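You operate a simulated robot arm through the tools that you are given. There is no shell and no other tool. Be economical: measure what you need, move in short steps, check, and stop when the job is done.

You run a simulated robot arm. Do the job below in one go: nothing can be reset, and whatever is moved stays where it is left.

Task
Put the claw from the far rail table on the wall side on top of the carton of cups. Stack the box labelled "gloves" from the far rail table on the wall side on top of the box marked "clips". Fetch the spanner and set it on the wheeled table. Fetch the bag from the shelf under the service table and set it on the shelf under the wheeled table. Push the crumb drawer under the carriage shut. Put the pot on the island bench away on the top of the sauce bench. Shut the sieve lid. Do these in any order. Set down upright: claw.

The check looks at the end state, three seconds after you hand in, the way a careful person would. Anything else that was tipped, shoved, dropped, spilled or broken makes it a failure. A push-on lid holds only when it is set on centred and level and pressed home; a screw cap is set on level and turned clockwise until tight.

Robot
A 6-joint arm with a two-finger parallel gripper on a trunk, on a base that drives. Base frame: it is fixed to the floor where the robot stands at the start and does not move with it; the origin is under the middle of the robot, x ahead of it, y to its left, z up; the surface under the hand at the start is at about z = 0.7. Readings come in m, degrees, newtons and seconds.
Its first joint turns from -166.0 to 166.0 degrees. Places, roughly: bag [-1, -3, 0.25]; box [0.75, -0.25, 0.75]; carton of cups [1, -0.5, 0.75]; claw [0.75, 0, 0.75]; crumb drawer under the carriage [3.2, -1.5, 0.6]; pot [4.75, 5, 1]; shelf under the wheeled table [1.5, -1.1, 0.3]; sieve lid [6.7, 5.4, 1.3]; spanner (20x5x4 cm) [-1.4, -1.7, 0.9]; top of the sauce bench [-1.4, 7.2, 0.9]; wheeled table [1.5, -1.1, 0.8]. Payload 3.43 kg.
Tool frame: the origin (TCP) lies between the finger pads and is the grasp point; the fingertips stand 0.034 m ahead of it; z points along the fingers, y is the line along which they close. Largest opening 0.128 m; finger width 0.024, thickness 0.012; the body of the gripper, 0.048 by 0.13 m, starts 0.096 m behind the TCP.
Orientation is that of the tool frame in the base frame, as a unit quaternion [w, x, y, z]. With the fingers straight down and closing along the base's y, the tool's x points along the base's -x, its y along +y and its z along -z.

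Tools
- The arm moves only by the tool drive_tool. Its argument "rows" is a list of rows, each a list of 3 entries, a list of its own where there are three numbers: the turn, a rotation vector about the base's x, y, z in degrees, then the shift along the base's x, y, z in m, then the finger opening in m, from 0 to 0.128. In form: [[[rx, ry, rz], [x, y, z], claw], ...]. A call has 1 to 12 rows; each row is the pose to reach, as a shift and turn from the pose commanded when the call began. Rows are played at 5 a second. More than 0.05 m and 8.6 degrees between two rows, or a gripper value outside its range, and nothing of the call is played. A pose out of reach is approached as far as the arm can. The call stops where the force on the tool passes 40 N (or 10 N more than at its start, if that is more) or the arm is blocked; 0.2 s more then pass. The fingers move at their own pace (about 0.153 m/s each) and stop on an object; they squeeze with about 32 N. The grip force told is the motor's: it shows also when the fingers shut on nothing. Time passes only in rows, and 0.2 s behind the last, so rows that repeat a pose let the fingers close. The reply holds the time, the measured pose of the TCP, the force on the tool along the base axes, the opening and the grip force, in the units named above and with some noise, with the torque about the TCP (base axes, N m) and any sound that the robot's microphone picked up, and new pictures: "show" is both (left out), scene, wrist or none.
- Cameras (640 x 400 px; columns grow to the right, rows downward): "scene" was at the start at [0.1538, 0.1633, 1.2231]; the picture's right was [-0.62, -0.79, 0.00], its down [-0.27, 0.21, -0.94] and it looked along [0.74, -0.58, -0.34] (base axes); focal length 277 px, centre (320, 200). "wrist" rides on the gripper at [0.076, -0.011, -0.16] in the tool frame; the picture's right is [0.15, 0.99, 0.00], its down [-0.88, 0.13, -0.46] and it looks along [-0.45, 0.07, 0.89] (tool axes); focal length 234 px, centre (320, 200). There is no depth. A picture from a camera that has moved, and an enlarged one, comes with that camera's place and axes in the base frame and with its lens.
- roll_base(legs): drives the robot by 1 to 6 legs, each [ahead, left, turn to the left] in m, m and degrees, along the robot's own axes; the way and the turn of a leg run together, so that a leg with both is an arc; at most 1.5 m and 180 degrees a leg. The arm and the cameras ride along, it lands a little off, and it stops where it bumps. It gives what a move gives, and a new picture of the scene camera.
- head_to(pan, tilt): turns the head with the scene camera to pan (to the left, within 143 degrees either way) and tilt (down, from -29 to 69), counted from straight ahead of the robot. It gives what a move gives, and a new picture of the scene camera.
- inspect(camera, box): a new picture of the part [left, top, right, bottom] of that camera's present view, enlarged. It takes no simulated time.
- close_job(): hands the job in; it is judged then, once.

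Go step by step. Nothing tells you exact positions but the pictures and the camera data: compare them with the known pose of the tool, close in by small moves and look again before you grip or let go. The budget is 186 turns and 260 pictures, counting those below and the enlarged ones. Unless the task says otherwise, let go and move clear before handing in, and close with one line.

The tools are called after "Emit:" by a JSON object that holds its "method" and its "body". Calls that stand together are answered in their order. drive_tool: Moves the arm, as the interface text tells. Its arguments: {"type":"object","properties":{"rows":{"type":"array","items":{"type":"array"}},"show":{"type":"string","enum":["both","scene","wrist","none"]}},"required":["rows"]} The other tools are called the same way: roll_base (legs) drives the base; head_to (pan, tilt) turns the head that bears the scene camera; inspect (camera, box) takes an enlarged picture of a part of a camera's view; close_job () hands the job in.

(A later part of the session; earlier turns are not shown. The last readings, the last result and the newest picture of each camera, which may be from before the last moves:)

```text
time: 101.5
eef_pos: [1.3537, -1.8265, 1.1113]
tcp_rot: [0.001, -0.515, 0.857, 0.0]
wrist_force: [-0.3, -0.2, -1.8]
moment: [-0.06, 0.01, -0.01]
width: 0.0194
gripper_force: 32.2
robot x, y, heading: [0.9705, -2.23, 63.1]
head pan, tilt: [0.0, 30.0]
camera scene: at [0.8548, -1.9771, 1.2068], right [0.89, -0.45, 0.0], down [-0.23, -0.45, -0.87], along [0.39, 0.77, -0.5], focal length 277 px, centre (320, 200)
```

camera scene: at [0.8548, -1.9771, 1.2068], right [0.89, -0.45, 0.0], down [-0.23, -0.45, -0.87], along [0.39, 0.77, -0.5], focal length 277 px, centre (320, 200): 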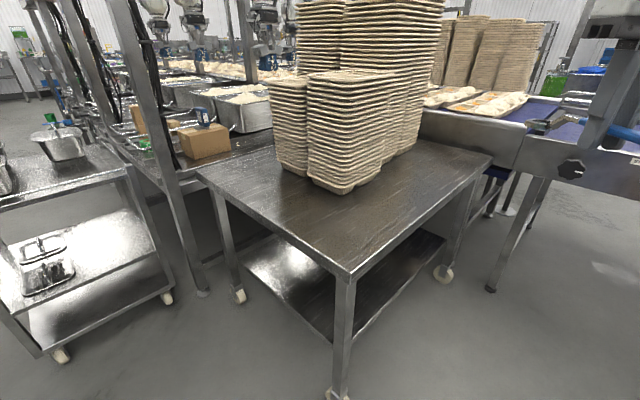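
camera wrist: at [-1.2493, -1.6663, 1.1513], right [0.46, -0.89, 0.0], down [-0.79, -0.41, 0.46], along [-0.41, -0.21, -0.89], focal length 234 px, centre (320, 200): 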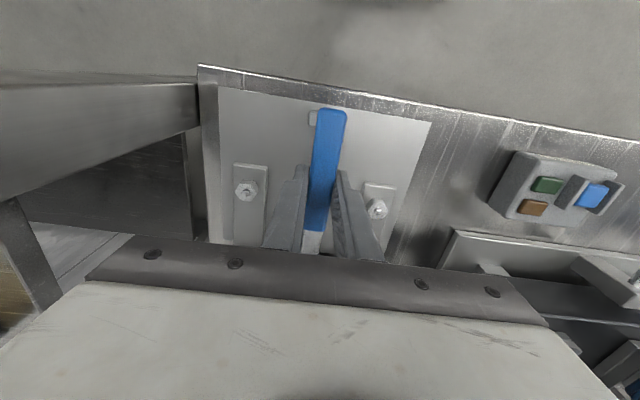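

The free strip along the wheeled table's near edge is clear of the trays. I'll bring the spanner over about (1.47, -1.40), turned parallel to the edge.

Emit:
{"method": "drive_tool", "body": {"rows": [[[0, 0, -4.3], [0.012, 0.043, 0], 0.005], [[0, 0, -8.6], [0.024, 0.086, 0], 0.005], [[0, 0, -12.9], [0.035, 0.128, 0], 0.005], [[0, 0, -17.2], [0.047, 0.171, 0], 0.005], [[0, 0, -21.5], [0.058, 0.213, 0], 0.005], [[0, 0, -25.8], [0.07, 0.256, 0], 0.005], [[0, 0, -30.1], [0.082, 0.3, -0.01], 0.005], [[0, 0, -34.4], [0.094, 0.34, -0.03], 0.005], [[0, 0, -38.7], [0.106, 0.38, -0.05], 0.005], [[0, 0, -43], [0.116, 0.427, -0.06], 0.005], [[0, 0, -43], [0.116, 0.427, -0.1], 0.005]]}}

Emit:
{"method": "inspect", "body": {"camera": "scene", "box": [300, 60, 500, 260]}}

```text
time: 103.9
eef_pos: [1.4644, -1.3996, 1.0144]
tcp_rot: [0.001, -0.165, 0.986, -0.001]
wrist_force: [-0.8, -0.7, -1.5]
moment: [0.0, 0.0, 0.04]
width: 0.0193
gripper_force: 31.5
robot x, y, heading: [0.9701, -2.2279, 63.3]
head pan, tilt: [0.0, 30.0]
camera scene: at [0.8548, -1.977, 1.2068], right [0.89, -0.45, 0.0], down [-0.23, -0.45, -0.87], along [0.39, 0.77, -0.5], focal length 277 px, centre (320, 200)
camera wrist: at [1.3981, -1.4333, 1.1734], right [-0.46, 0.89, 0.0], down [0.79, 0.41, 0.46], along [0.41, 0.21, -0.89], focal length 234 px, centre (320, 200)
```

scene: 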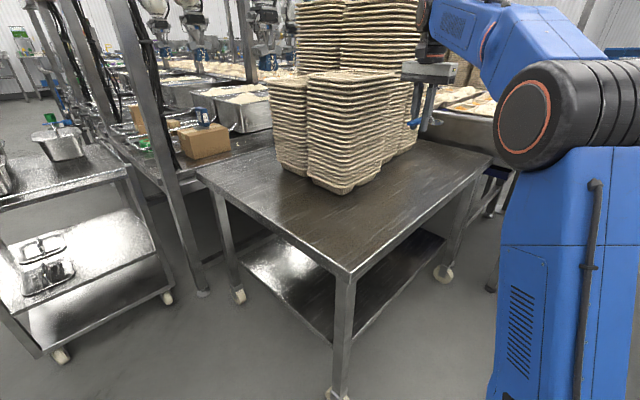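
wrist: 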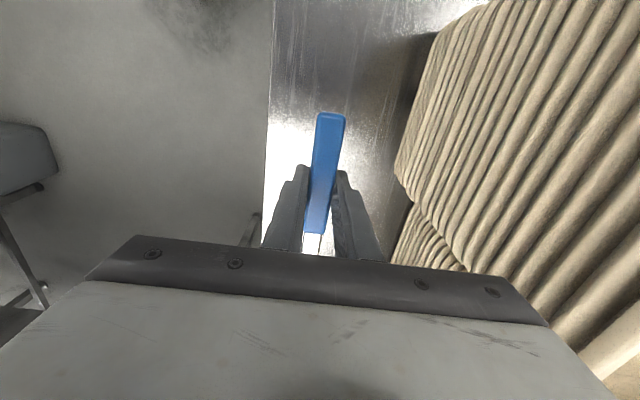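

```text
2.00 times, centred on (400, 160) of scene
camera zoom: at [0.8548, -1.977, 1.2068], right [0.89, -0.45, 0.0], down [-0.23, -0.45, -0.87], along [0.39, 0.77, -0.5], focal length 554 px, centre (160, 280)
```

zoom: 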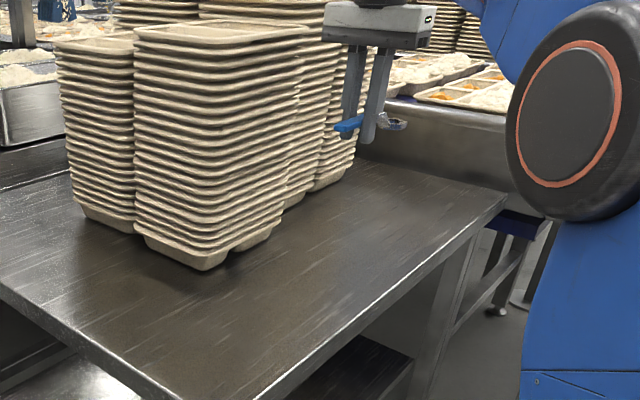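

There's about 10 cm clearance between gripper and trays. I'll descend to near the surface.

Emit:
{"method": "drive_tool", "body": {"rows": [[[0, 0, 0], [0, 0, -0.045], 0.005], [[0, 0, 0], [0, 0, -0.09], 0.005], [[0, 0, 0], [0, 0, -0.125], 0.005]], "show": "wrist"}}

Emit:
{"method": "inspect", "body": {"camera": "scene", "box": [360, 80, 480, 190]}}

```text
time: 104.7
eef_pos: [1.4675, -1.4034, 0.8882]
tcp_rot: [0.001, -0.164, 0.986, -0.001]
wrist_force: [0.4, 0.6, -1.5]
moment: [0.02, 0.04, -0.03]
width: 0.0194
gripper_force: 31.7
robot x, y, heading: [0.9737, -2.2308, 63.2]
head pan, tilt: [0.0, 30.0]
camera wrist: at [1.3987, -1.4376, 1.0478], right [-0.46, 0.89, 0.0], down [0.79, 0.41, 0.46], along [0.41, 0.21, -0.89], focal length 234 px, centre (320, 200)
```

wrist: 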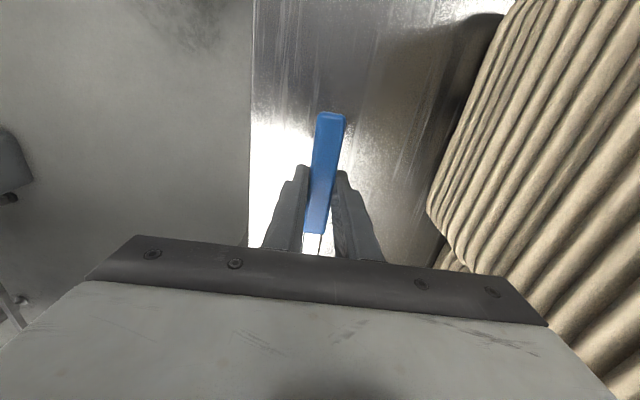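

```text
3.64 times, centred on (420, 135) of scene
camera zoom: at [0.8548, -1.9771, 1.2068], right [0.89, -0.45, 0.0], down [-0.23, -0.45, -0.87], along [0.39, 0.77, -0.5], focal length 1007 px, centre (-44, 436)
```

zoom: 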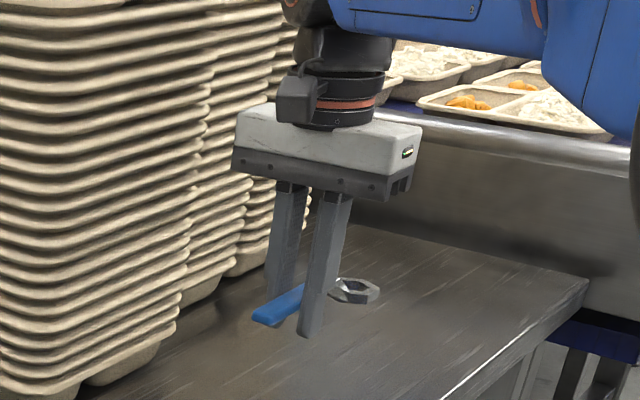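

The spanner is still clear of the surface. I'll feel down in small steps.

Emit:
{"method": "drive_tool", "body": {"rows": [[[0, 0, 0], [0, 0, -0.01], 0.005], [[0, 0, 0], [0, 0, -0.02], 0.005], [[0, 0, 0], [0, 0, -0.03], 0.005]], "show": "none"}}

Emit:
{"method": "inspect", "body": {"camera": "scene", "box": [380, 110, 460, 190]}}

```text
time: 105.5
eef_pos: [1.4667, -1.4028, 0.8575]
tcp_rot: [0.0, -0.164, 0.986, -0.001]
wrist_force: [0.2, 0.1, -1.7]
moment: [0.01, 0.09, -0.02]
width: 0.0194
gripper_force: 31.8
robot x, y, heading: [0.9699, -2.2301, 63.3]
head pan, tilt: [0.0, 30.0]
```

```text
5.00 times, centred on (420, 150) of scene
camera zoom: at [0.8548, -1.9771, 1.2068], right [0.89, -0.45, 0.0], down [-0.23, -0.45, -0.87], along [0.39, 0.77, -0.5], focal length 1385 px, centre (-180, 450)
```

zoom: 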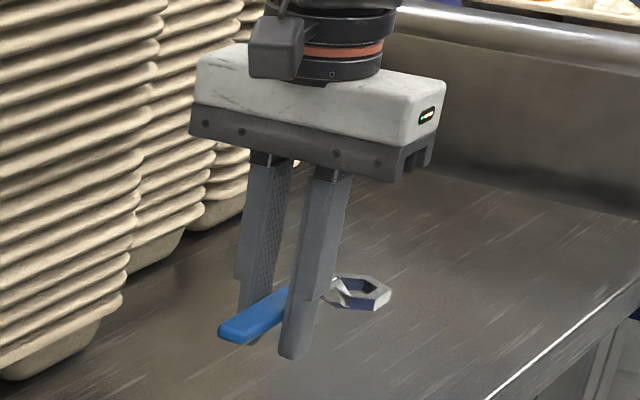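

Emit:
{"method": "drive_tool", "body": {"rows": [[[0, 0, 0], [0, 0, -0.006], 0.005], [[0, 0, 0], [0, 0, -0.012], 0.005], [[0, 0, 0], [0, 0, -0.018], 0.005]], "show": "none"}}

Emit:
{"method": "inspect", "body": {"camera": "scene", "box": [380, 110, 460, 190]}}

```text
time: 106.3
eef_pos: [1.4676, -1.4014, 0.8385]
tcp_rot: [0.001, -0.164, 0.986, -0.001]
wrist_force: [-0.6, 0.5, -0.6]
moment: [-0.01, 0.02, 0.01]
width: 0.0194
gripper_force: 32.7
robot x, y, heading: [0.975, -2.2326, 63.0]
head pan, tilt: [0.0, 30.0]
```

```text
5.00 times, centred on (420, 150) of scene
camera zoom: at [0.8548, -1.977, 1.2068], right [0.89, -0.45, 0.0], down [-0.23, -0.45, -0.87], along [0.39, 0.77, -0.5], focal length 1385 px, centre (-180, 450)
```

zoom: 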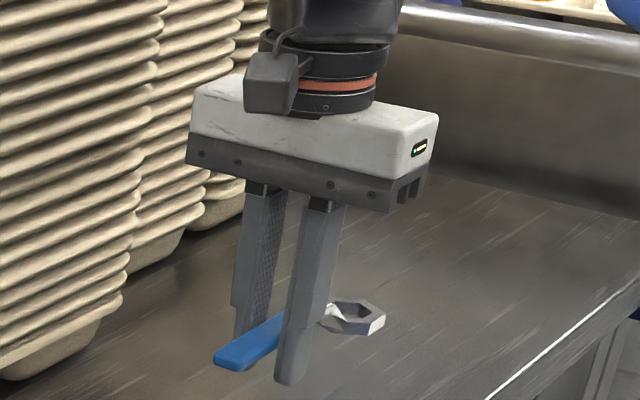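

Almost at the surface; I'll use 3 mm steps now.

Emit:
{"method": "drive_tool", "body": {"rows": [[[0, 0, 0], [0, 0, -0.003], 0.005], [[0, 0, 0], [0, 0, -0.006], 0.005]], "show": "none"}}

Emit:
{"method": "drive_tool", "body": {"rows": [[[0, 0, 0], [0, 0, -0.003], 0.005], [[0, 0, 0], [0, 0, -0.006], 0.005]], "show": "none"}}

Emit:
{"method": "inspect", "body": {"camera": "scene", "box": [380, 110, 460, 190]}}

```text
time: 106.9
eef_pos: [1.4694, -1.3995, 0.8324]
tcp_rot: [0.0, -0.164, 0.986, -0.001]
wrist_force: [0.0, 0.7, -1.3]
moment: [-0.03, 0.05, -0.02]
width: 0.0192
gripper_force: 31.9
robot x, y, heading: [0.9736, -2.2266, 63.0]
head pan, tilt: [0.0, 30.0]
```

```text
time: 107.5
eef_pos: [1.469, -1.4007, 0.8268]
tcp_rot: [0.001, -0.165, 0.986, -0.001]
wrist_force: [0.3, -0.4, -2.1]
moment: [-0.01, 0.05, -0.06]
width: 0.0194
gripper_force: 32.5
robot x, y, heading: [0.9708, -2.2281, 62.9]
head pan, tilt: [0.0, 30.0]
```

```text
5.00 times, centred on (420, 150) of scene
camera zoom: at [0.8548, -1.977, 1.2068], right [0.89, -0.45, 0.0], down [-0.23, -0.45, -0.87], along [0.39, 0.77, -0.5], focal length 1385 px, centre (-180, 450)
```

zoom: 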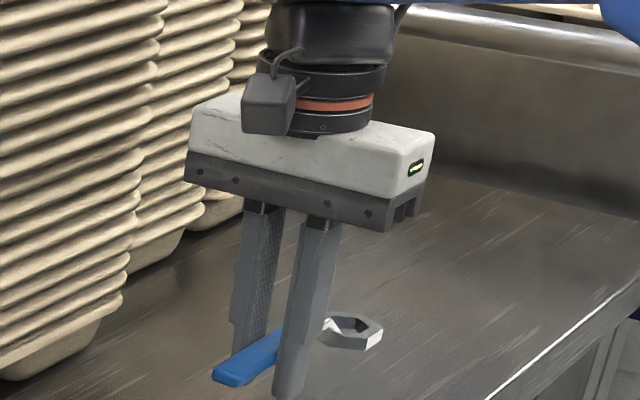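

No contact yet, so the table is a little lower than I assumed. Continuing down.

Emit:
{"method": "drive_tool", "body": {"rows": [[[0, 0, 0], [0, 0, -0.005], 0.005], [[0, 0, 0], [0, 0, -0.01], 0.005], [[0, 0, 0], [0, 0, -0.015], 0.005]], "show": "none"}}

Emit:
{"method": "drive_tool", "body": {"rows": [[[0, 0, 0], [0, 0, -0.004], 0.005], [[0, 0, 0], [0, 0, -0.008], 0.005]], "show": "none"}}

Emit:
{"method": "inspect", "body": {"camera": "scene", "box": [380, 110, 460, 190]}}

```text
time: 108.3
eef_pos: [1.4676, -1.4018, 0.8136]
tcp_rot: [0.001, -0.163, 0.987, -0.001]
wrist_force: [0.6, -0.6, -1.3]
moment: [-0.01, 0.07, -0.02]
width: 0.0195
gripper_force: 31.9
robot x, y, heading: [0.9689, -2.2277, 63.0]
head pan, tilt: [0.0, 30.0]
```

```text
time: 108.9
eef_pos: [1.4678, -1.3993, 0.8049]
tcp_rot: [0.001, -0.164, 0.986, -0.001]
wrist_force: [0.2, -0.1, -2.0]
moment: [-0.01, 0.04, 0.01]
width: 0.0193
gripper_force: 31.9
robot x, y, heading: [0.9752, -2.2296, 63.2]
head pan, tilt: [0.0, 30.0]
```

```text
5.00 times, centred on (420, 150) of scene
camera zoom: at [0.8548, -1.977, 1.2068], right [0.89, -0.45, 0.0], down [-0.23, -0.45, -0.87], along [0.39, 0.77, -0.5], focal length 1385 px, centre (-180, 450)
```

zoom: 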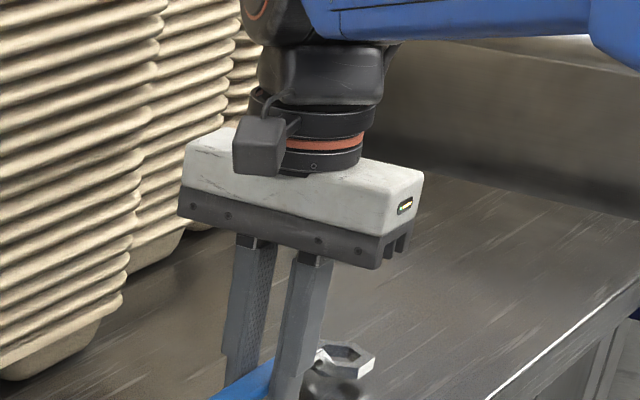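

Emit:
{"method": "drive_tool", "body": {"rows": [[[0, 0, 0], [0, 0, -0.004], 0.005], [[0, 0, 0], [0, 0, -0.008], 0.005], [[0, 0, 0], [0, 0, -0.012], 0.005]], "show": "none"}}

Emit:
{"method": "inspect", "body": {"camera": "scene", "box": [380, 140, 460, 220]}}

```text
time: 109.7
eef_pos: [1.4676, -1.4004, 0.7937]
tcp_rot: [0.001, -0.164, 0.986, 0.0]
wrist_force: [-1.5, 1.4, 14.1]
moment: [0.01, 0.29, 0.01]
width: 0.0194
gripper_force: 32.6
robot x, y, heading: [0.9726, -2.2292, 62.8]
head pan, tilt: [0.0, 30.0]
```

```text
5.00 times, centred on (420, 180) of scene
camera zoom: at [0.8545, -1.9775, 1.2069], right [0.89, -0.45, 0.0], down [-0.23, -0.45, -0.87], along [0.39, 0.77, -0.5], focal length 1385 px, centre (-180, 300)
```

zoom: 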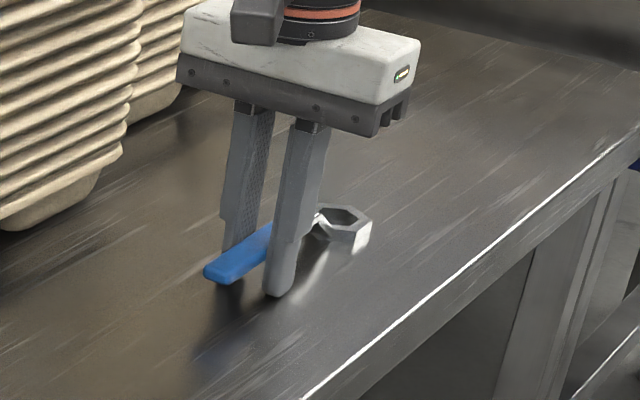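

The head is touching the table with the handle just above it. I'll release gently and lift.

Emit:
{"method": "drive_tool", "body": {"rows": [[[0, 0, 0], [0, 0, -0.002], 0.02], [[0, 0, 0], [0, 0, -0.002], 0.03], [[0, 0, 0], [0, 0, -0.002], 0.05], [[0, 0, 0], [0, 0, -0.002], 0.06], [[0, 0, 0], [0, 0, 0.03], 0.06], [[0, 0, 0], [0, 0, 0.07], 0.06], [[0, 0, 0], [0, 0, 0.115], 0.06], [[0, 0, 0], [0, 0, 0.16], 0.06], [[0, 0, 0], [0, 0, 0.205], 0.06], [[0, 0, 0], [0, 0, 0.25], 0.06]], "show": "wrist"}}

Emit:
{"method": "inspect", "body": {"camera": "scene", "box": [380, 120, 480, 220]}}

```text
time: 110.2
eef_pos: [1.4685, -1.4, 0.7937]
tcp_rot: [0.002, -0.165, 0.986, 0.003]
wrist_force: [-3.2, 1.7, 8.3]
moment: [-0.04, 0.1, -0.07]
width: 0.0281
gripper_force: 0.2
robot x, y, heading: [0.9749, -2.227, 63.0]
head pan, tilt: [0.0, 30.0]
stopped in row 2: the force on the tool passed its limit at 43 N (the readings are from after the stop); the commanded pose is now the measured one
camera wrist: at [1.3997, -1.4343, 0.9535], right [-0.46, 0.89, 0.0], down [0.79, 0.41, 0.46], along [0.41, 0.22, -0.89], focal length 234 px, centre (320, 200)
```

wrist: 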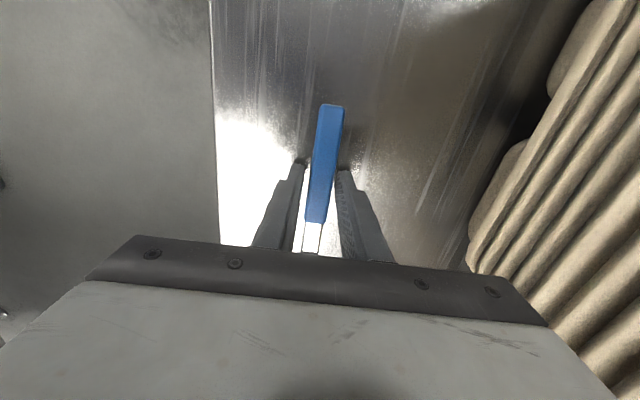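

```text
4.00 times, centred on (430, 170) of scene
camera zoom: at [0.8544, -1.9772, 1.2068], right [0.89, -0.45, 0.0], down [-0.23, -0.45, -0.87], along [0.39, 0.77, -0.5], focal length 1108 px, centre (-120, 320)
```

zoom: 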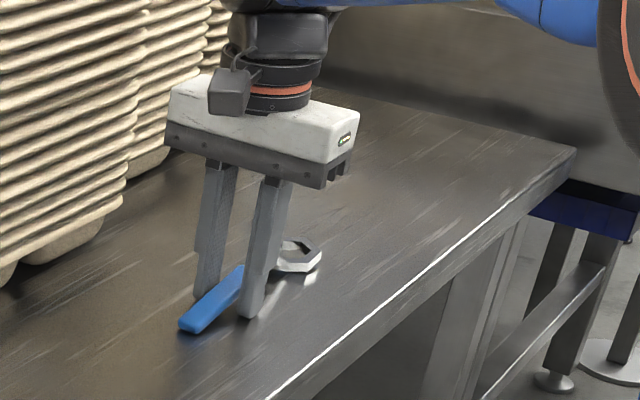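

The spanner is down and the fingers have opened. I'll open wider while lifting clear.

Emit:
{"method": "drive_tool", "body": {"rows": [[[0, 0, 0], [0, 0, 0.002], 0.04], [[0, 0, 0], [0, 0, 0.004], 0.06], [[0, 0, 0], [0, 0, 0.03], 0.06], [[0, 0, 0], [0, 0, 0.07], 0.06], [[0, 0, 0], [0, 0, 0.115], 0.06], [[0, 0, 0], [0, 0, 0.16], 0.06], [[0, 0, 0], [0, 0, 0.205], 0.06], [[0, 0, 0], [0, 0, 0.25], 0.06]], "show": "none"}}

Emit:
{"method": "inspect", "body": {"camera": "scene", "box": [380, 120, 480, 220]}}

```text
time: 112.0
eef_pos: [1.4658, -1.3996, 1.0423]
tcp_rot: [0.002, -0.165, 0.986, 0.003]
wrist_force: [0.9, 0.2, -0.1]
moment: [-0.03, 0.04, -0.02]
width: 0.0601
gripper_force: 0.1
robot x, y, heading: [0.9727, -2.2263, 63.0]
head pan, tilt: [0.0, 30.0]
```

```text
4.00 times, centred on (430, 170) of scene
camera zoom: at [0.8548, -1.9769, 1.2068], right [0.89, -0.45, 0.0], down [-0.23, -0.45, -0.87], along [0.39, 0.77, -0.5], focal length 1108 px, centre (-120, 320)
```

zoom: 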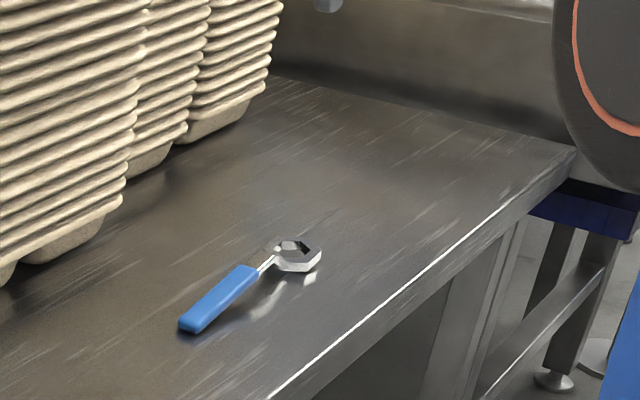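

The spanner lies flat on the wheeled table. I'll retract the arm and look right for the carriage and its crumb drawer.

Emit:
{"method": "drive_tool", "body": {"rows": [[[0, 0, 5], [-0.02, -0.04, 0.01], 0.06], [[0, 0, 10], [-0.04, -0.08, 0.02], 0.06], [[0, 0, 15], [-0.06, -0.12, 0.03], 0.06], [[0, 0, 20], [-0.08, -0.16, 0.04], 0.06], [[0, 0, 25], [-0.1, -0.2, 0.05], 0.06], [[0, 0, 30], [-0.12, -0.24, 0.06], 0.06], [[0, 0, 35], [-0.14, -0.28, 0.06], 0.06], [[0, 0, 40], [-0.16, -0.32, 0.06], 0.06], [[0, 0, 43], [-0.18, -0.36, 0.06], 0.06]], "show": "none"}}

Emit:
{"method": "head_to", "body": {"pan": -50, "tilt": 15}}

Emit:
{"method": "head_to", "body": {"pan": 5, "tilt": 50}}

```text
time: 114.0
eef_pos: [1.2918, -1.7588, 1.1034]
tcp_rot: [0.0, -0.515, 0.857, 0.001]
wrist_force: [0.9, 0.9, -0.5]
moment: [-0.07, 0.04, 0.03]
width: 0.0599
gripper_force: 0.0
robot x, y, heading: [0.9739, -2.2337, 63.0]
head pan, tilt: [0.0, 30.0]
```

```text
time: 115.2
eef_pos: [1.2911, -1.7579, 1.1032]
tcp_rot: [0.002, -0.514, 0.858, 0.003]
wrist_force: [-0.1, 0.2, -0.7]
moment: [0.0, 0.0, 0.01]
width: 0.0599
gripper_force: 0.1
robot x, y, heading: [0.9685, -2.2304, 63.2]
head pan, tilt: [-50.0, 15.0]
camera scene: at [0.9046, -2.0366, 1.231], right [0.23, -0.97, 0.0], down [-0.25, -0.06, -0.97], along [0.94, 0.22, -0.26], focal length 277 px, centre (320, 200)
```

scene: 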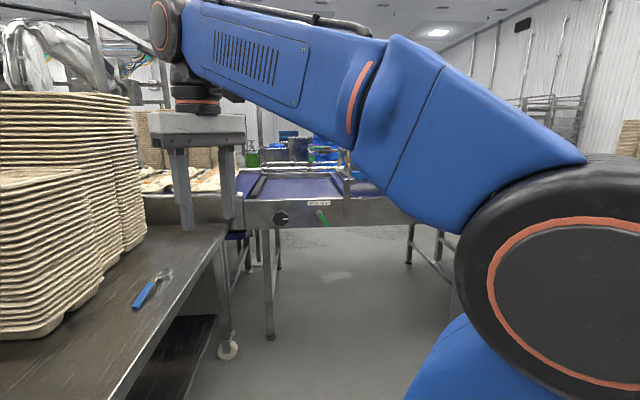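

```text
time: 116.4
eef_pos: [1.2916, -1.7582, 1.1046]
tcp_rot: [0.002, -0.514, 0.857, 0.003]
wrist_force: [-0.4, 0.1, 0.1]
moment: [0.04, -0.01, -0.04]
width: 0.0602
gripper_force: 0.1
robot x, y, heading: [0.9737, -2.2264, 62.8]
head pan, tilt: [5.0, 50.0]
camera scene: at [0.8425, -1.9863, 1.1773], right [0.93, -0.38, 0.0], down [-0.29, -0.71, -0.64], along [0.24, 0.6, -0.77], focal length 277 px, centre (320, 200)
```

scene: 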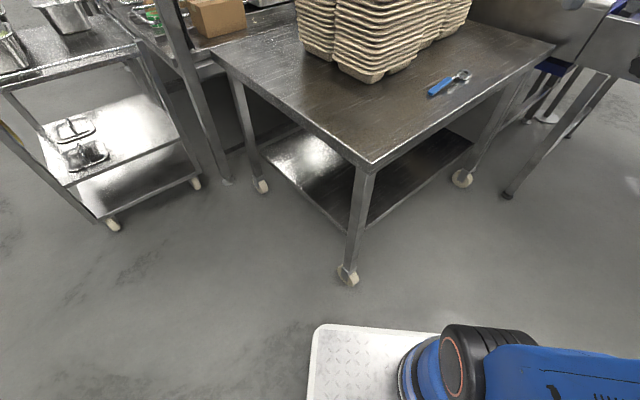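

The blue-belt carriage stands beyond the wheeled table. I'll zoom in on it to find the crumb drawer.

Emit:
{"method": "head_to", "body": {"pan": -50, "tilt": 15}}

Emit:
{"method": "inspect", "body": {"camera": "scene", "box": [220, 130, 460, 290]}}

```text
time: 117.6
eef_pos: [1.2905, -1.7585, 1.1026]
tcp_rot: [0.002, -0.514, 0.858, 0.003]
wrist_force: [-0.5, -0.3, -0.2]
moment: [0.01, 0.03, 0.02]
width: 0.0599
gripper_force: 0.0
robot x, y, heading: [0.9717, -2.2314, 62.9]
head pan, tilt: [-50.0, 15.0]
camera scene: at [0.9046, -2.0366, 1.231], right [0.23, -0.97, 0.0], down [-0.25, -0.06, -0.97], along [0.94, 0.22, -0.26], focal length 277 px, centre (320, 200)
```

scene: 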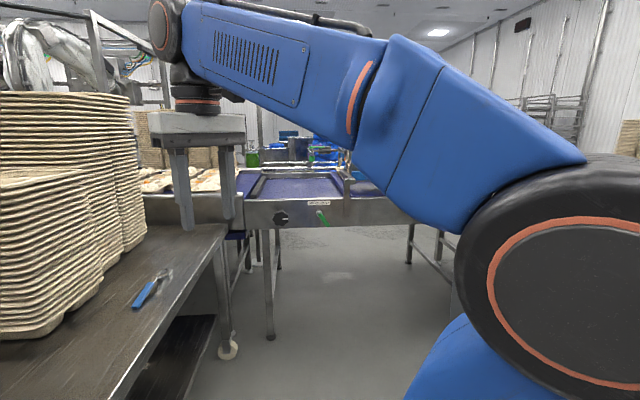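

```text
2.50 times, centred on (340, 210) of scene
camera zoom: at [0.9046, -2.0366, 1.231], right [0.23, -0.97, 0.0], down [-0.25, -0.06, -0.97], along [0.94, 0.22, -0.26], focal length 693 px, centre (270, 175)
```

zoom: 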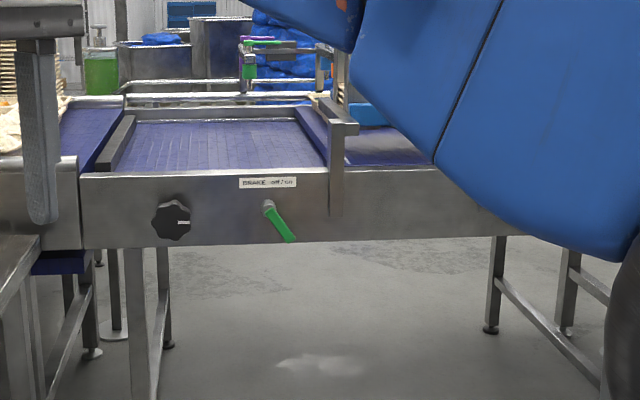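

The drawer isn't visible from here; the carriage stands diagonally ahead-right. I'll drive closer to its front to look underneath.

Emit:
{"method": "roll_base", "body": {"legs": [[0, 0, -55], [0.9, 0, 0], [0, 0, 42]]}}

Emit:
{"method": "head_to", "body": {"pan": 20, "tilt": 30}}

Emit:
{"method": "head_to", "body": {"pan": -70, "tilt": 25}}

```text
time: 126.8
eef_pos: [2.2699, -1.7099, 1.1044]
tcp_rot: [0.001, -0.42, 0.908, 0.002]
wrist_force: [-0.4, 0.4, 0.0]
moment: [0.01, 0.02, -0.03]
width: 0.06
gripper_force: 0.1
robot x, y, heading: [1.8602, -2.1041, 50.9]
head pan, tilt: [-50.0, 15.0]
camera scene: at [1.8336, -1.8995, 1.231], right [0.01, -1.0, 0.0], down [-0.26, 0.0, -0.97], along [0.97, 0.01, -0.26], focal length 277 px, centre (320, 200)
```

scene: 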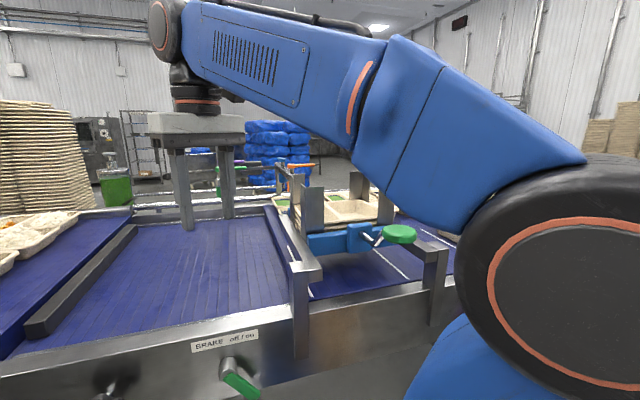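

```text
time: 128.2
eef_pos: [2.2709, -1.7089, 1.1027]
tcp_rot: [0.002, -0.42, 0.908, 0.003]
wrist_force: [-0.2, -0.3, -0.1]
moment: [0.02, -0.03, -0.02]
width: 0.06
gripper_force: 0.0
robot x, y, heading: [1.8618, -2.1043, 50.4]
head pan, tilt: [20.0, 30.0]
camera scene: at [1.77, -1.8154, 1.2068], right [0.94, -0.33, 0.0], down [-0.17, -0.47, -0.87], along [0.29, 0.82, -0.5], focal length 277 px, centre (320, 200)
```

scene: 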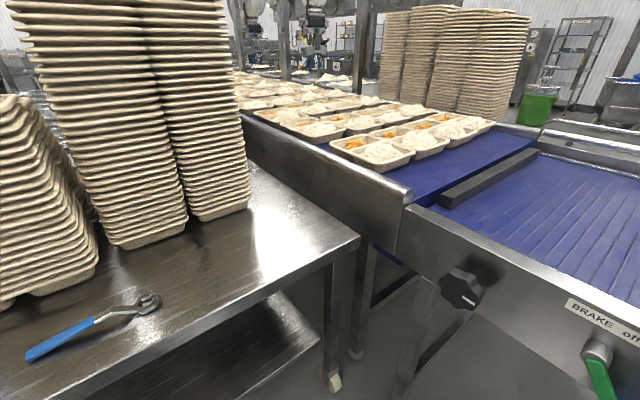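

```text
time: 129.8
eef_pos: [2.2709, -1.7099, 1.1044]
tcp_rot: [0.001, -0.419, 0.908, 0.004]
wrist_force: [0.6, -0.4, 0.0]
moment: [-0.01, -0.01, 0.02]
width: 0.0599
gripper_force: 0.1
robot x, y, heading: [1.8609, -2.1069, 50.8]
head pan, tilt: [-70.0, 25.0]
camera scene: at [1.8272, -1.9311, 1.2148], right [-0.33, -0.94, 0.0], down [-0.4, 0.14, -0.91], along [0.86, -0.3, -0.42], focal length 277 px, centre (320, 200)
```

scene: 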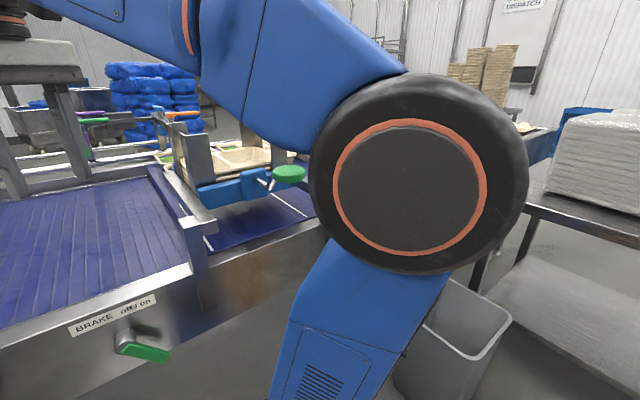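

The carriage line blocks access; the drawer hint point lies on its far side. I'll back up and turn right to find the way around the end of the conveyor.

Emit:
{"method": "roll_base", "body": {"legs": [[-0.4, 0, 0], [0, 0, -70]]}}

Emit:
{"method": "head_to", "body": {"pan": 15, "tilt": 15}}

```text
time: 135.4
eef_pos: [2.1127, -2.6676, 1.1045]
tcp_rot: [0.003, 0.179, 0.984, 0.001]
wrist_force: [0.4, -1.0, 0.9]
moment: [0.01, 0.01, 0.03]
width: 0.0599
gripper_force: 0.1
robot x, y, heading: [1.6059, -2.4144, -19.9]
head pan, tilt: [-70.0, 25.0]
camera scene: at [1.7557, -2.3242, 1.2148], right [-1.0, -0.01, 0.0], down [0.0, 0.42, -0.91], along [0.01, -0.91, -0.42], focal length 277 px, centre (320, 200)
```

scene: 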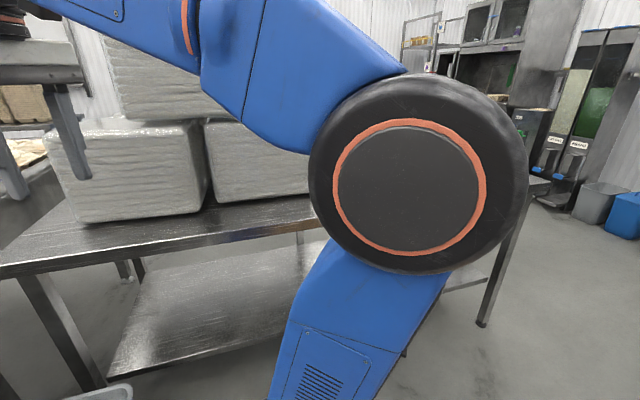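

```text
time: 137.0
eef_pos: [2.115, -2.6678, 1.1037]
tcp_rot: [0.003, 0.178, 0.984, 0.002]
wrist_force: [-0.4, 0.3, 0.1]
moment: [0.01, -0.01, 0.02]
width: 0.0602
gripper_force: 0.0
robot x, y, heading: [1.6022, -2.4106, -19.7]
head pan, tilt: [15.0, 15.0]
camera scene: at [1.8481, -2.2395, 1.231], right [-0.08, -1.0, 0.0], down [-0.26, 0.02, -0.97], along [0.96, -0.08, -0.26], focal length 277 px, centre (320, 200)
```

scene: 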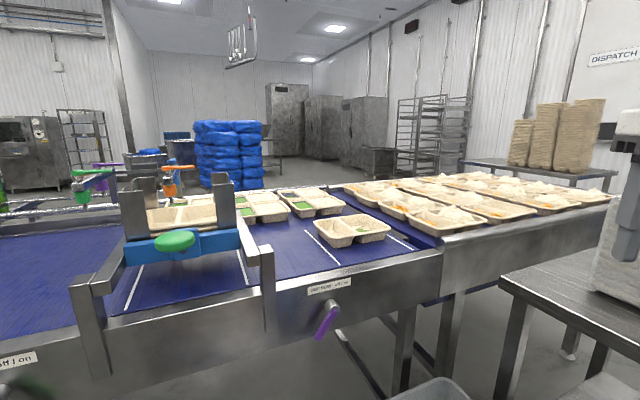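

The carriage (with the green knob) is on the belt ahead-left. I'll tilt down to see its underside.

Emit:
{"method": "head_to", "body": {"pan": 25, "tilt": 45}}

Emit:
{"method": "head_to", "body": {"pan": -5, "tilt": 5}}

Emit:
{"method": "inspect", "body": {"camera": "scene", "box": [60, 60, 460, 320]}}

```text
time: 137.9
eef_pos: [2.1138, -2.6688, 1.1038]
tcp_rot: [0.003, 0.178, 0.984, 0.001]
wrist_force: [0.9, 0.1, 0.5]
moment: [0.0, 0.02, 0.01]
width: 0.0602
gripper_force: 0.0
robot x, y, heading: [1.6043, -2.4153, -19.6]
head pan, tilt: [25.0, 45.0]
camera scene: at [1.8359, -2.2244, 1.1843], right [0.1, -1.0, 0.0], down [-0.7, -0.07, -0.71], along [0.7, 0.07, -0.71], focal length 277 px, centre (320, 200)
```

scene: 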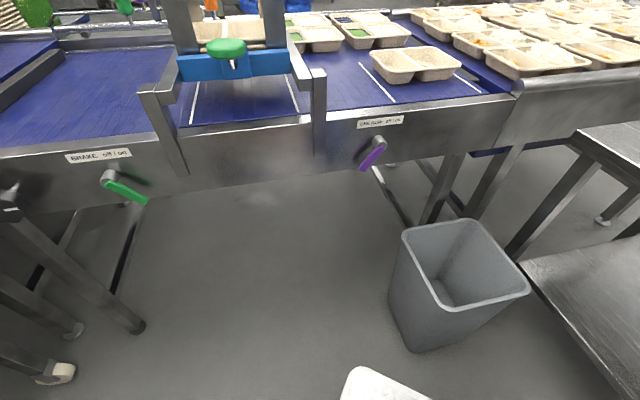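

```text
time: 139.0
eef_pos: [2.1143, -2.6678, 1.1038]
tcp_rot: [0.002, 0.179, 0.984, 0.001]
wrist_force: [-0.8, -0.9, 0.9]
moment: [-0.05, 0.0, 0.0]
width: 0.0601
gripper_force: 0.0
robot x, y, heading: [1.6034, -2.413, -19.8]
head pan, tilt: [-5.0, 5.0]
camera scene: at [1.8385, -2.2702, 1.2472], right [-0.41, -0.91, 0.0], down [-0.08, 0.04, -1.0], along [0.91, -0.41, -0.09], focal length 277 px, centre (320, 200)
```

scene: 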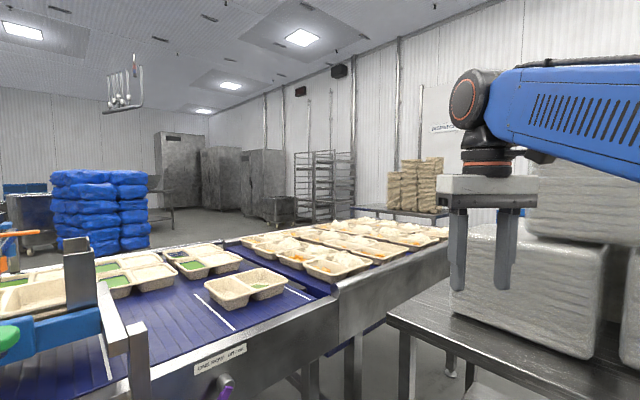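

```text
1.54 times, centred on (260, 190) of scene
camera zoom: at [1.8385, -2.2702, 1.2472], right [-0.41, -0.91, 0.0], down [-0.08, 0.04, -1.0], along [0.91, -0.41, -0.09], focal length 426 px, centre (412, 215)
```

zoom: 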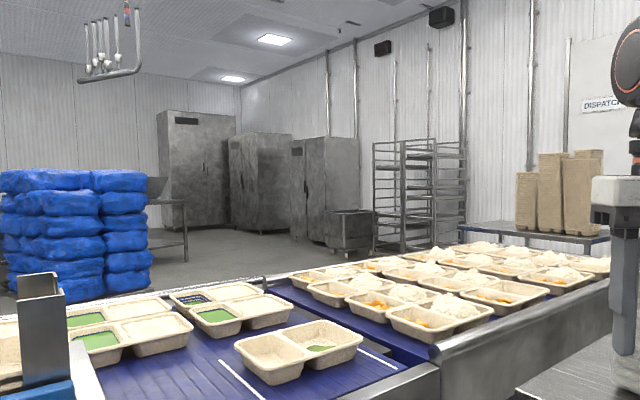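

The front has no drawer, so I'll get it later from the far side. Next is the bag: I'll back away and drive to the service table shelf.

Emit:
{"method": "roll_base", "body": {"legs": [[-1.0, 0, 0], [0, 0, -141.2], [0.97, 0.46, 0]]}}

Emit:
{"method": "head_to", "body": {"pan": 0, "tilt": 40}}

```text
time: 154.9
eef_pos: [-0.6131, -2.9442, 1.1047]
tcp_rot: [0.002, 0.987, 0.158, -0.002]
wrist_force: [-0.4, -0.3, 1.0]
moment: [-0.01, -0.03, -0.02]
width: 0.06
gripper_force: 0.0
robot x, y, heading: [-0.059, -2.8259, -160.9]
head pan, tilt: [-5.0, 5.0]
camera scene: at [-0.1495, -3.0803, 1.2472], right [-0.24, 0.97, 0.0], down [0.08, 0.02, -1.0], along [-0.97, -0.24, -0.09], focal length 277 px, centre (320, 200)
```

scene: 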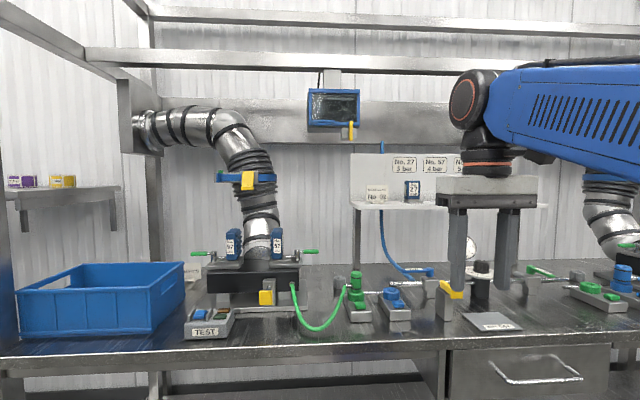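

```text
time: 155.9
eef_pos: [-0.6137, -2.9433, 1.1041]
tcp_rot: [0.003, 0.988, 0.158, -0.003]
wrist_force: [0.8, -0.2, -0.4]
moment: [0.0, -0.02, -0.02]
width: 0.06
gripper_force: 0.0
robot x, y, heading: [-0.0589, -2.8258, -160.9]
head pan, tilt: [0.0, 40.0]
camera scene: at [-0.1408, -3.0858, 1.1915], right [-0.33, 0.94, 0.0], down [0.61, 0.21, -0.77], along [-0.72, -0.25, -0.64], focal length 277 px, centre (320, 200)
```

scene: 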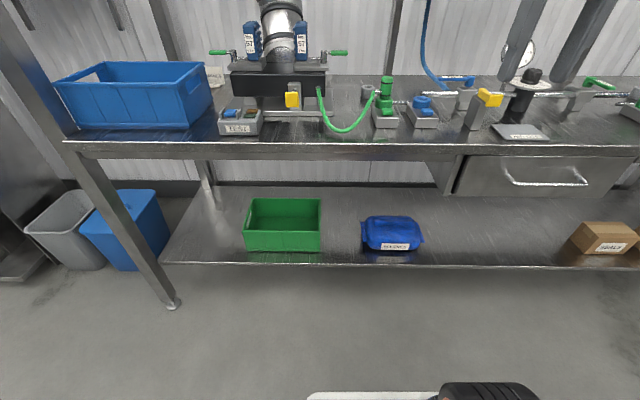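

The bag "SLEEVES" is near (-1.01, -3.06, 0.32), about 0.27 m behind the table edge. I'll zoom in to see its shape and top ridge.

Emit:
{"method": "inspect", "body": {"camera": "scene", "box": [340, 190, 450, 270]}}

```text
5.00 times, centred on (395, 230) of scene
camera zoom: at [-0.1408, -3.0858, 1.1915], right [-0.33, 0.94, 0.0], down [0.61, 0.21, -0.77], along [-0.72, -0.25, -0.64], focal length 1385 px, centre (-55, 50)
```

zoom: 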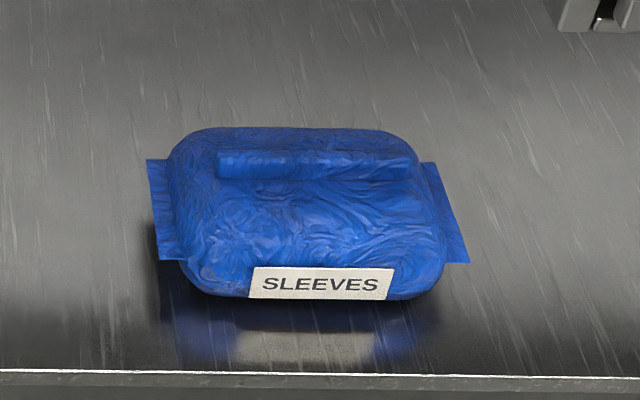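

The bag has a top ridge running parallel to the table edge, which I can grip across. I'll back up slightly, turn the gripper 90°, and lower it in front of the table.

Emit:
{"method": "roll_base", "body": {"legs": [[-0.12, 0, 0]]}}

Emit:
{"method": "drive_tool", "body": {"rows": [[[0, 0, 8], [0, -0.01, -0.02], 0.1], [[0, 0, 16], [0, -0.02, -0.04], 0.1], [[0, 0, 24], [0, -0.03, -0.06], 0.1], [[0, 0, 32], [0, -0.04, -0.08], 0.1], [[0, 0, 40], [0, -0.05, -0.1], 0.1], [[0, 0, 48], [0, -0.05, -0.12], 0.1], [[0, 0, 56], [0, -0.05, -0.15], 0.1], [[0, 0, 64], [0, -0.05, -0.18], 0.1], [[0, 0, 72], [0, -0.05, -0.21], 0.1], [[0, 0, 80], [0, -0.05, -0.24], 0.1], [[0, 0, 88], [0, -0.05, -0.27], 0.1], [[0, 0, 90], [0, -0.05, -0.3], 0.1]]}}

```text
time: 157.1
eef_pos: [-0.503, -2.9073, 1.1037]
tcp_rot: [0.002, 0.987, 0.159, -0.002]
wrist_force: [0.6, -0.3, 0.3]
moment: [0.0, 0.02, 0.0]
width: 0.0599
gripper_force: 0.0
robot x, y, heading: [0.054, -2.7849, -160.4]
head pan, tilt: [0.0, 40.0]
camera scene: at [-0.0292, -3.0475, 1.1915], right [-0.33, 0.94, 0.0], down [0.61, 0.21, -0.77], along [-0.72, -0.25, -0.64], focal length 277 px, centre (320, 200)
```

scene: 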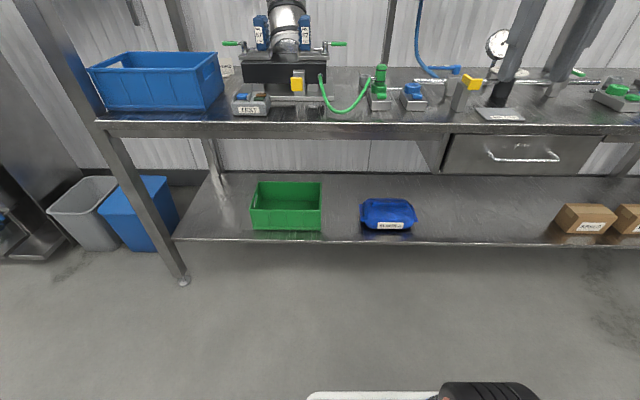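

```text
time: 159.7
eef_pos: [-0.5036, -2.9548, 0.8032]
tcp_rot: [0.003, 0.584, 0.811, -0.001]
wrist_force: [-0.4, -0.4, -0.3]
moment: [-0.02, -0.02, -0.02]
width: 0.1003
gripper_force: 0.1
robot x, y, heading: [0.0539, -2.7861, -160.6]
head pan, tilt: [0.0, 40.0]
camera scene: at [-0.0292, -3.0475, 1.1915], right [-0.33, 0.94, 0.0], down [0.61, 0.21, -0.77], along [-0.72, -0.25, -0.64], focal length 277 px, centre (320, 200)
camera wrist: at [-0.5379, -2.8853, 0.9632], right [0.89, 0.45, 0.0], down [0.4, -0.79, 0.46], along [0.21, -0.41, -0.89], focal length 234 px, centre (320, 200)
```

scene: 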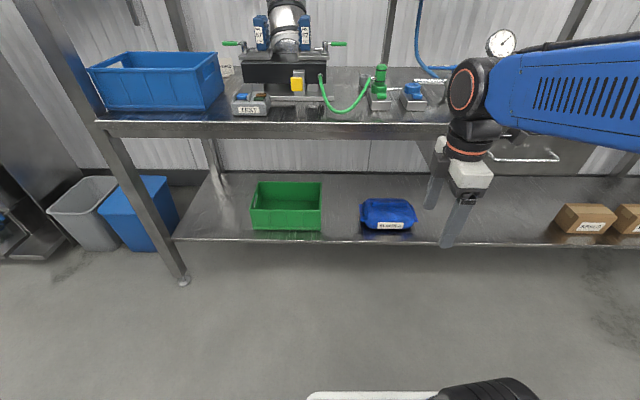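
wrist: 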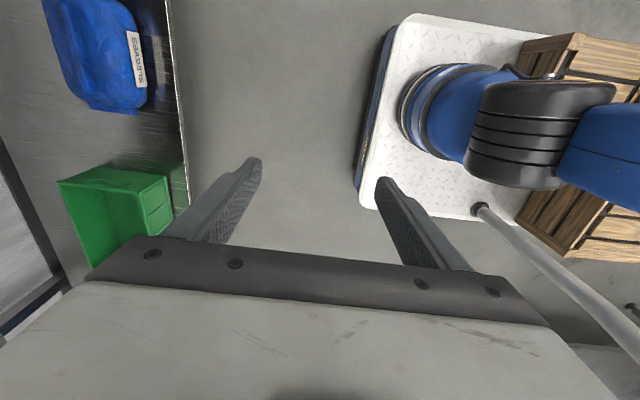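

The wrist view shows the bag beyond the left finger. I'll lower further in front of the shelf, still outside the table edge.

Emit:
{"method": "drive_tool", "body": {"rows": [[[0, 0, 0], [-0.01, 0, -0.04], 0.1], [[0, 0, 0], [-0.02, -0.005, -0.08], 0.1], [[0, 0, 0], [-0.03, -0.01, -0.12], 0.1], [[0, 0, 0], [-0.04, -0.015, -0.16], 0.1], [[0, 0, 0], [-0.04, -0.015, -0.2], 0.1], [[0, 0, 0], [-0.04, -0.015, -0.24], 0.1], [[0, 0, 0], [-0.04, -0.015, -0.28], 0.1], [[0, 0, 0], [-0.04, -0.015, -0.32], 0.1]]}}

Emit:
{"method": "inspect", "body": {"camera": "scene", "box": [340, 180, 500, 280]}}

```text
time: 161.5
eef_pos: [-0.5556, -2.9778, 0.4883]
tcp_rot: [0.005, 0.585, 0.811, 0.001]
wrist_force: [-0.1, -0.4, 1.1]
moment: [-0.03, -0.02, 0.01]
width: 0.0999
gripper_force: 0.0
out of reach, approached as far as the arm can: row 8
robot x, y, heading: [0.0517, -2.7863, -160.8]
head pan, tilt: [0.0, 40.0]
camera scene: at [-0.029, -3.0474, 1.1915], right [-0.33, 0.94, 0.0], down [0.61, 0.21, -0.77], along [-0.72, -0.25, -0.64], focal length 277 px, centre (320, 200)
camera wrist: at [-0.5911, -2.9082, 0.6483], right [0.89, 0.45, 0.01], down [0.4, -0.79, 0.46], along [0.21, -0.41, -0.89], focal length 234 px, centre (320, 200)
```

scene: 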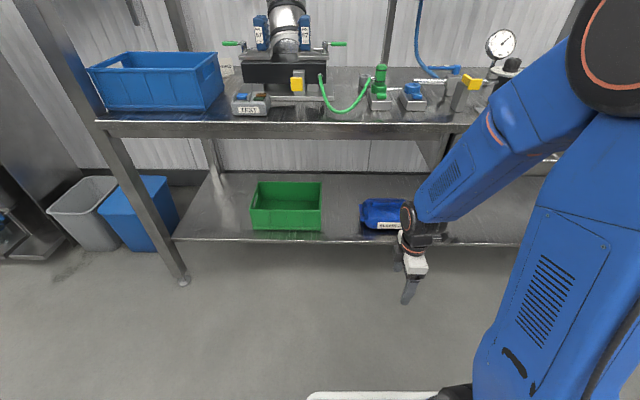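
wrist: 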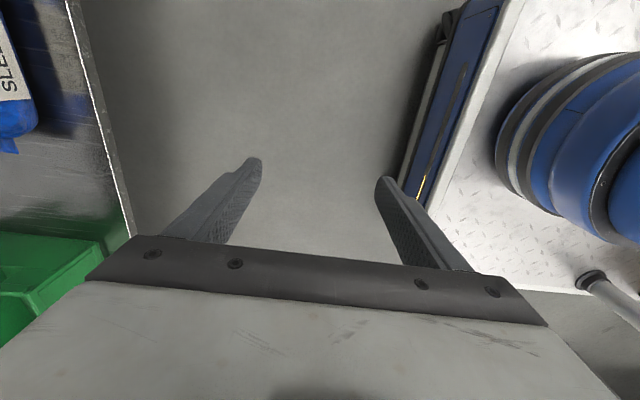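

```text
4.00 times, centred on (420, 230) of scene
camera zoom: at [-0.029, -3.0474, 1.1915], right [-0.33, 0.94, 0.0], down [0.61, 0.21, -0.77], along [-0.72, -0.25, -0.64], focal length 1108 px, centre (-80, 80)
```

zoom: 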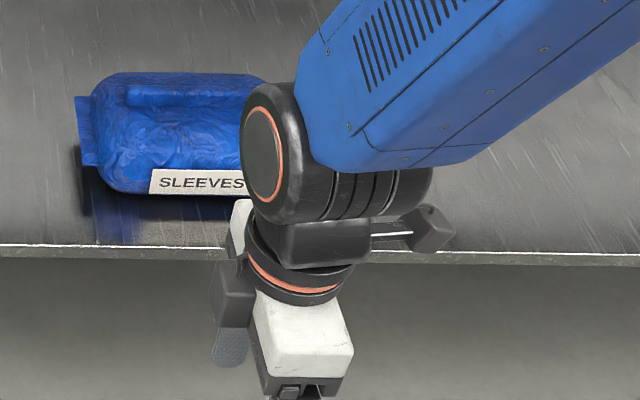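

The forearm would hit the table edge from this close. With the arm nearly stretched it should pass under, so I'll back the base up about 0.2 m and reach in low.

Emit:
{"method": "roll_base", "body": {"legs": [[-0.2, 0, 0]]}}

Emit:
{"method": "drive_tool", "body": {"rows": [[[0, 0, 0], [-0.04, -0.012, 0], 0.1], [[0, 0, 0], [-0.08, -0.024, 0], 0.1], [[0, 0, 0], [-0.12, -0.036, 0], 0.1], [[0, 0, 0], [-0.16, -0.048, 0], 0.1], [[0, 0, 0], [-0.2, -0.06, 0], 0.1], [[0, 0, 0], [-0.24, -0.072, 0], 0.1], [[0, 0, 0], [-0.28, -0.084, 0], 0.1]]}}

```text
time: 163.1
eef_pos: [-0.3624, -2.9107, 0.4903]
tcp_rot: [0.004, 0.585, 0.811, 0.001]
wrist_force: [-0.3, -0.4, 0.2]
moment: [0.01, 0.02, 0.04]
width: 0.1
gripper_force: 0.0
robot x, y, heading: [0.2458, -2.7189, -160.8]
head pan, tilt: [0.0, 40.0]
camera scene: at [0.1639, -2.9794, 1.1915], right [-0.33, 0.94, 0.0], down [0.61, 0.21, -0.77], along [-0.72, -0.26, -0.64], focal length 277 px, centre (320, 200)
```

scene: 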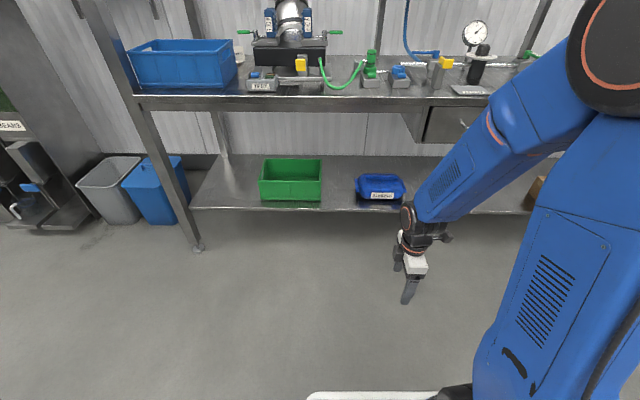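

```text
time: 164.7
eef_pos: [-0.6447, -2.9928, 0.4892]
tcp_rot: [0.004, 0.585, 0.811, 0.001]
wrist_force: [-0.2, -0.3, 0.2]
moment: [-0.01, -0.01, -0.04]
width: 0.0999
gripper_force: 0.0
robot x, y, heading: [0.249, -2.7166, -160.5]
head pan, tilt: [0.0, 40.0]
camera scene: at [0.1641, -2.9794, 1.1915], right [-0.33, 0.94, 0.0], down [0.61, 0.21, -0.77], along [-0.72, -0.26, -0.64], focal length 277 px, centre (320, 200)
camera wrist: at [-0.6791, -2.9238, 0.6477], right [0.89, 0.45, 0.01], down [0.4, -0.79, 0.46], along [0.21, -0.41, -0.89], focal length 234 px, centre (320, 200)
```

scene: 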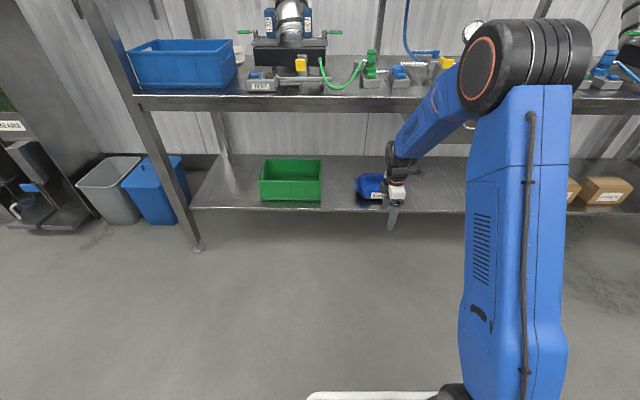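
wrist: 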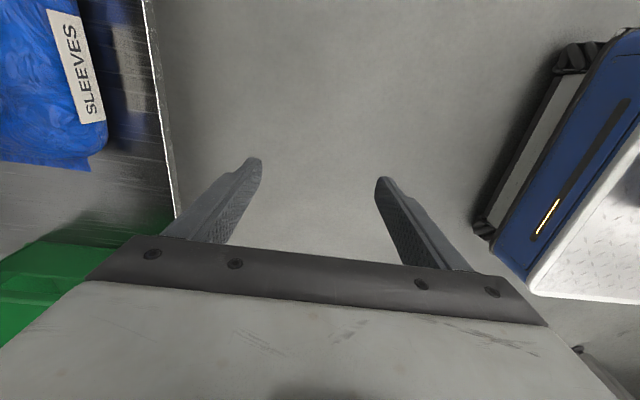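

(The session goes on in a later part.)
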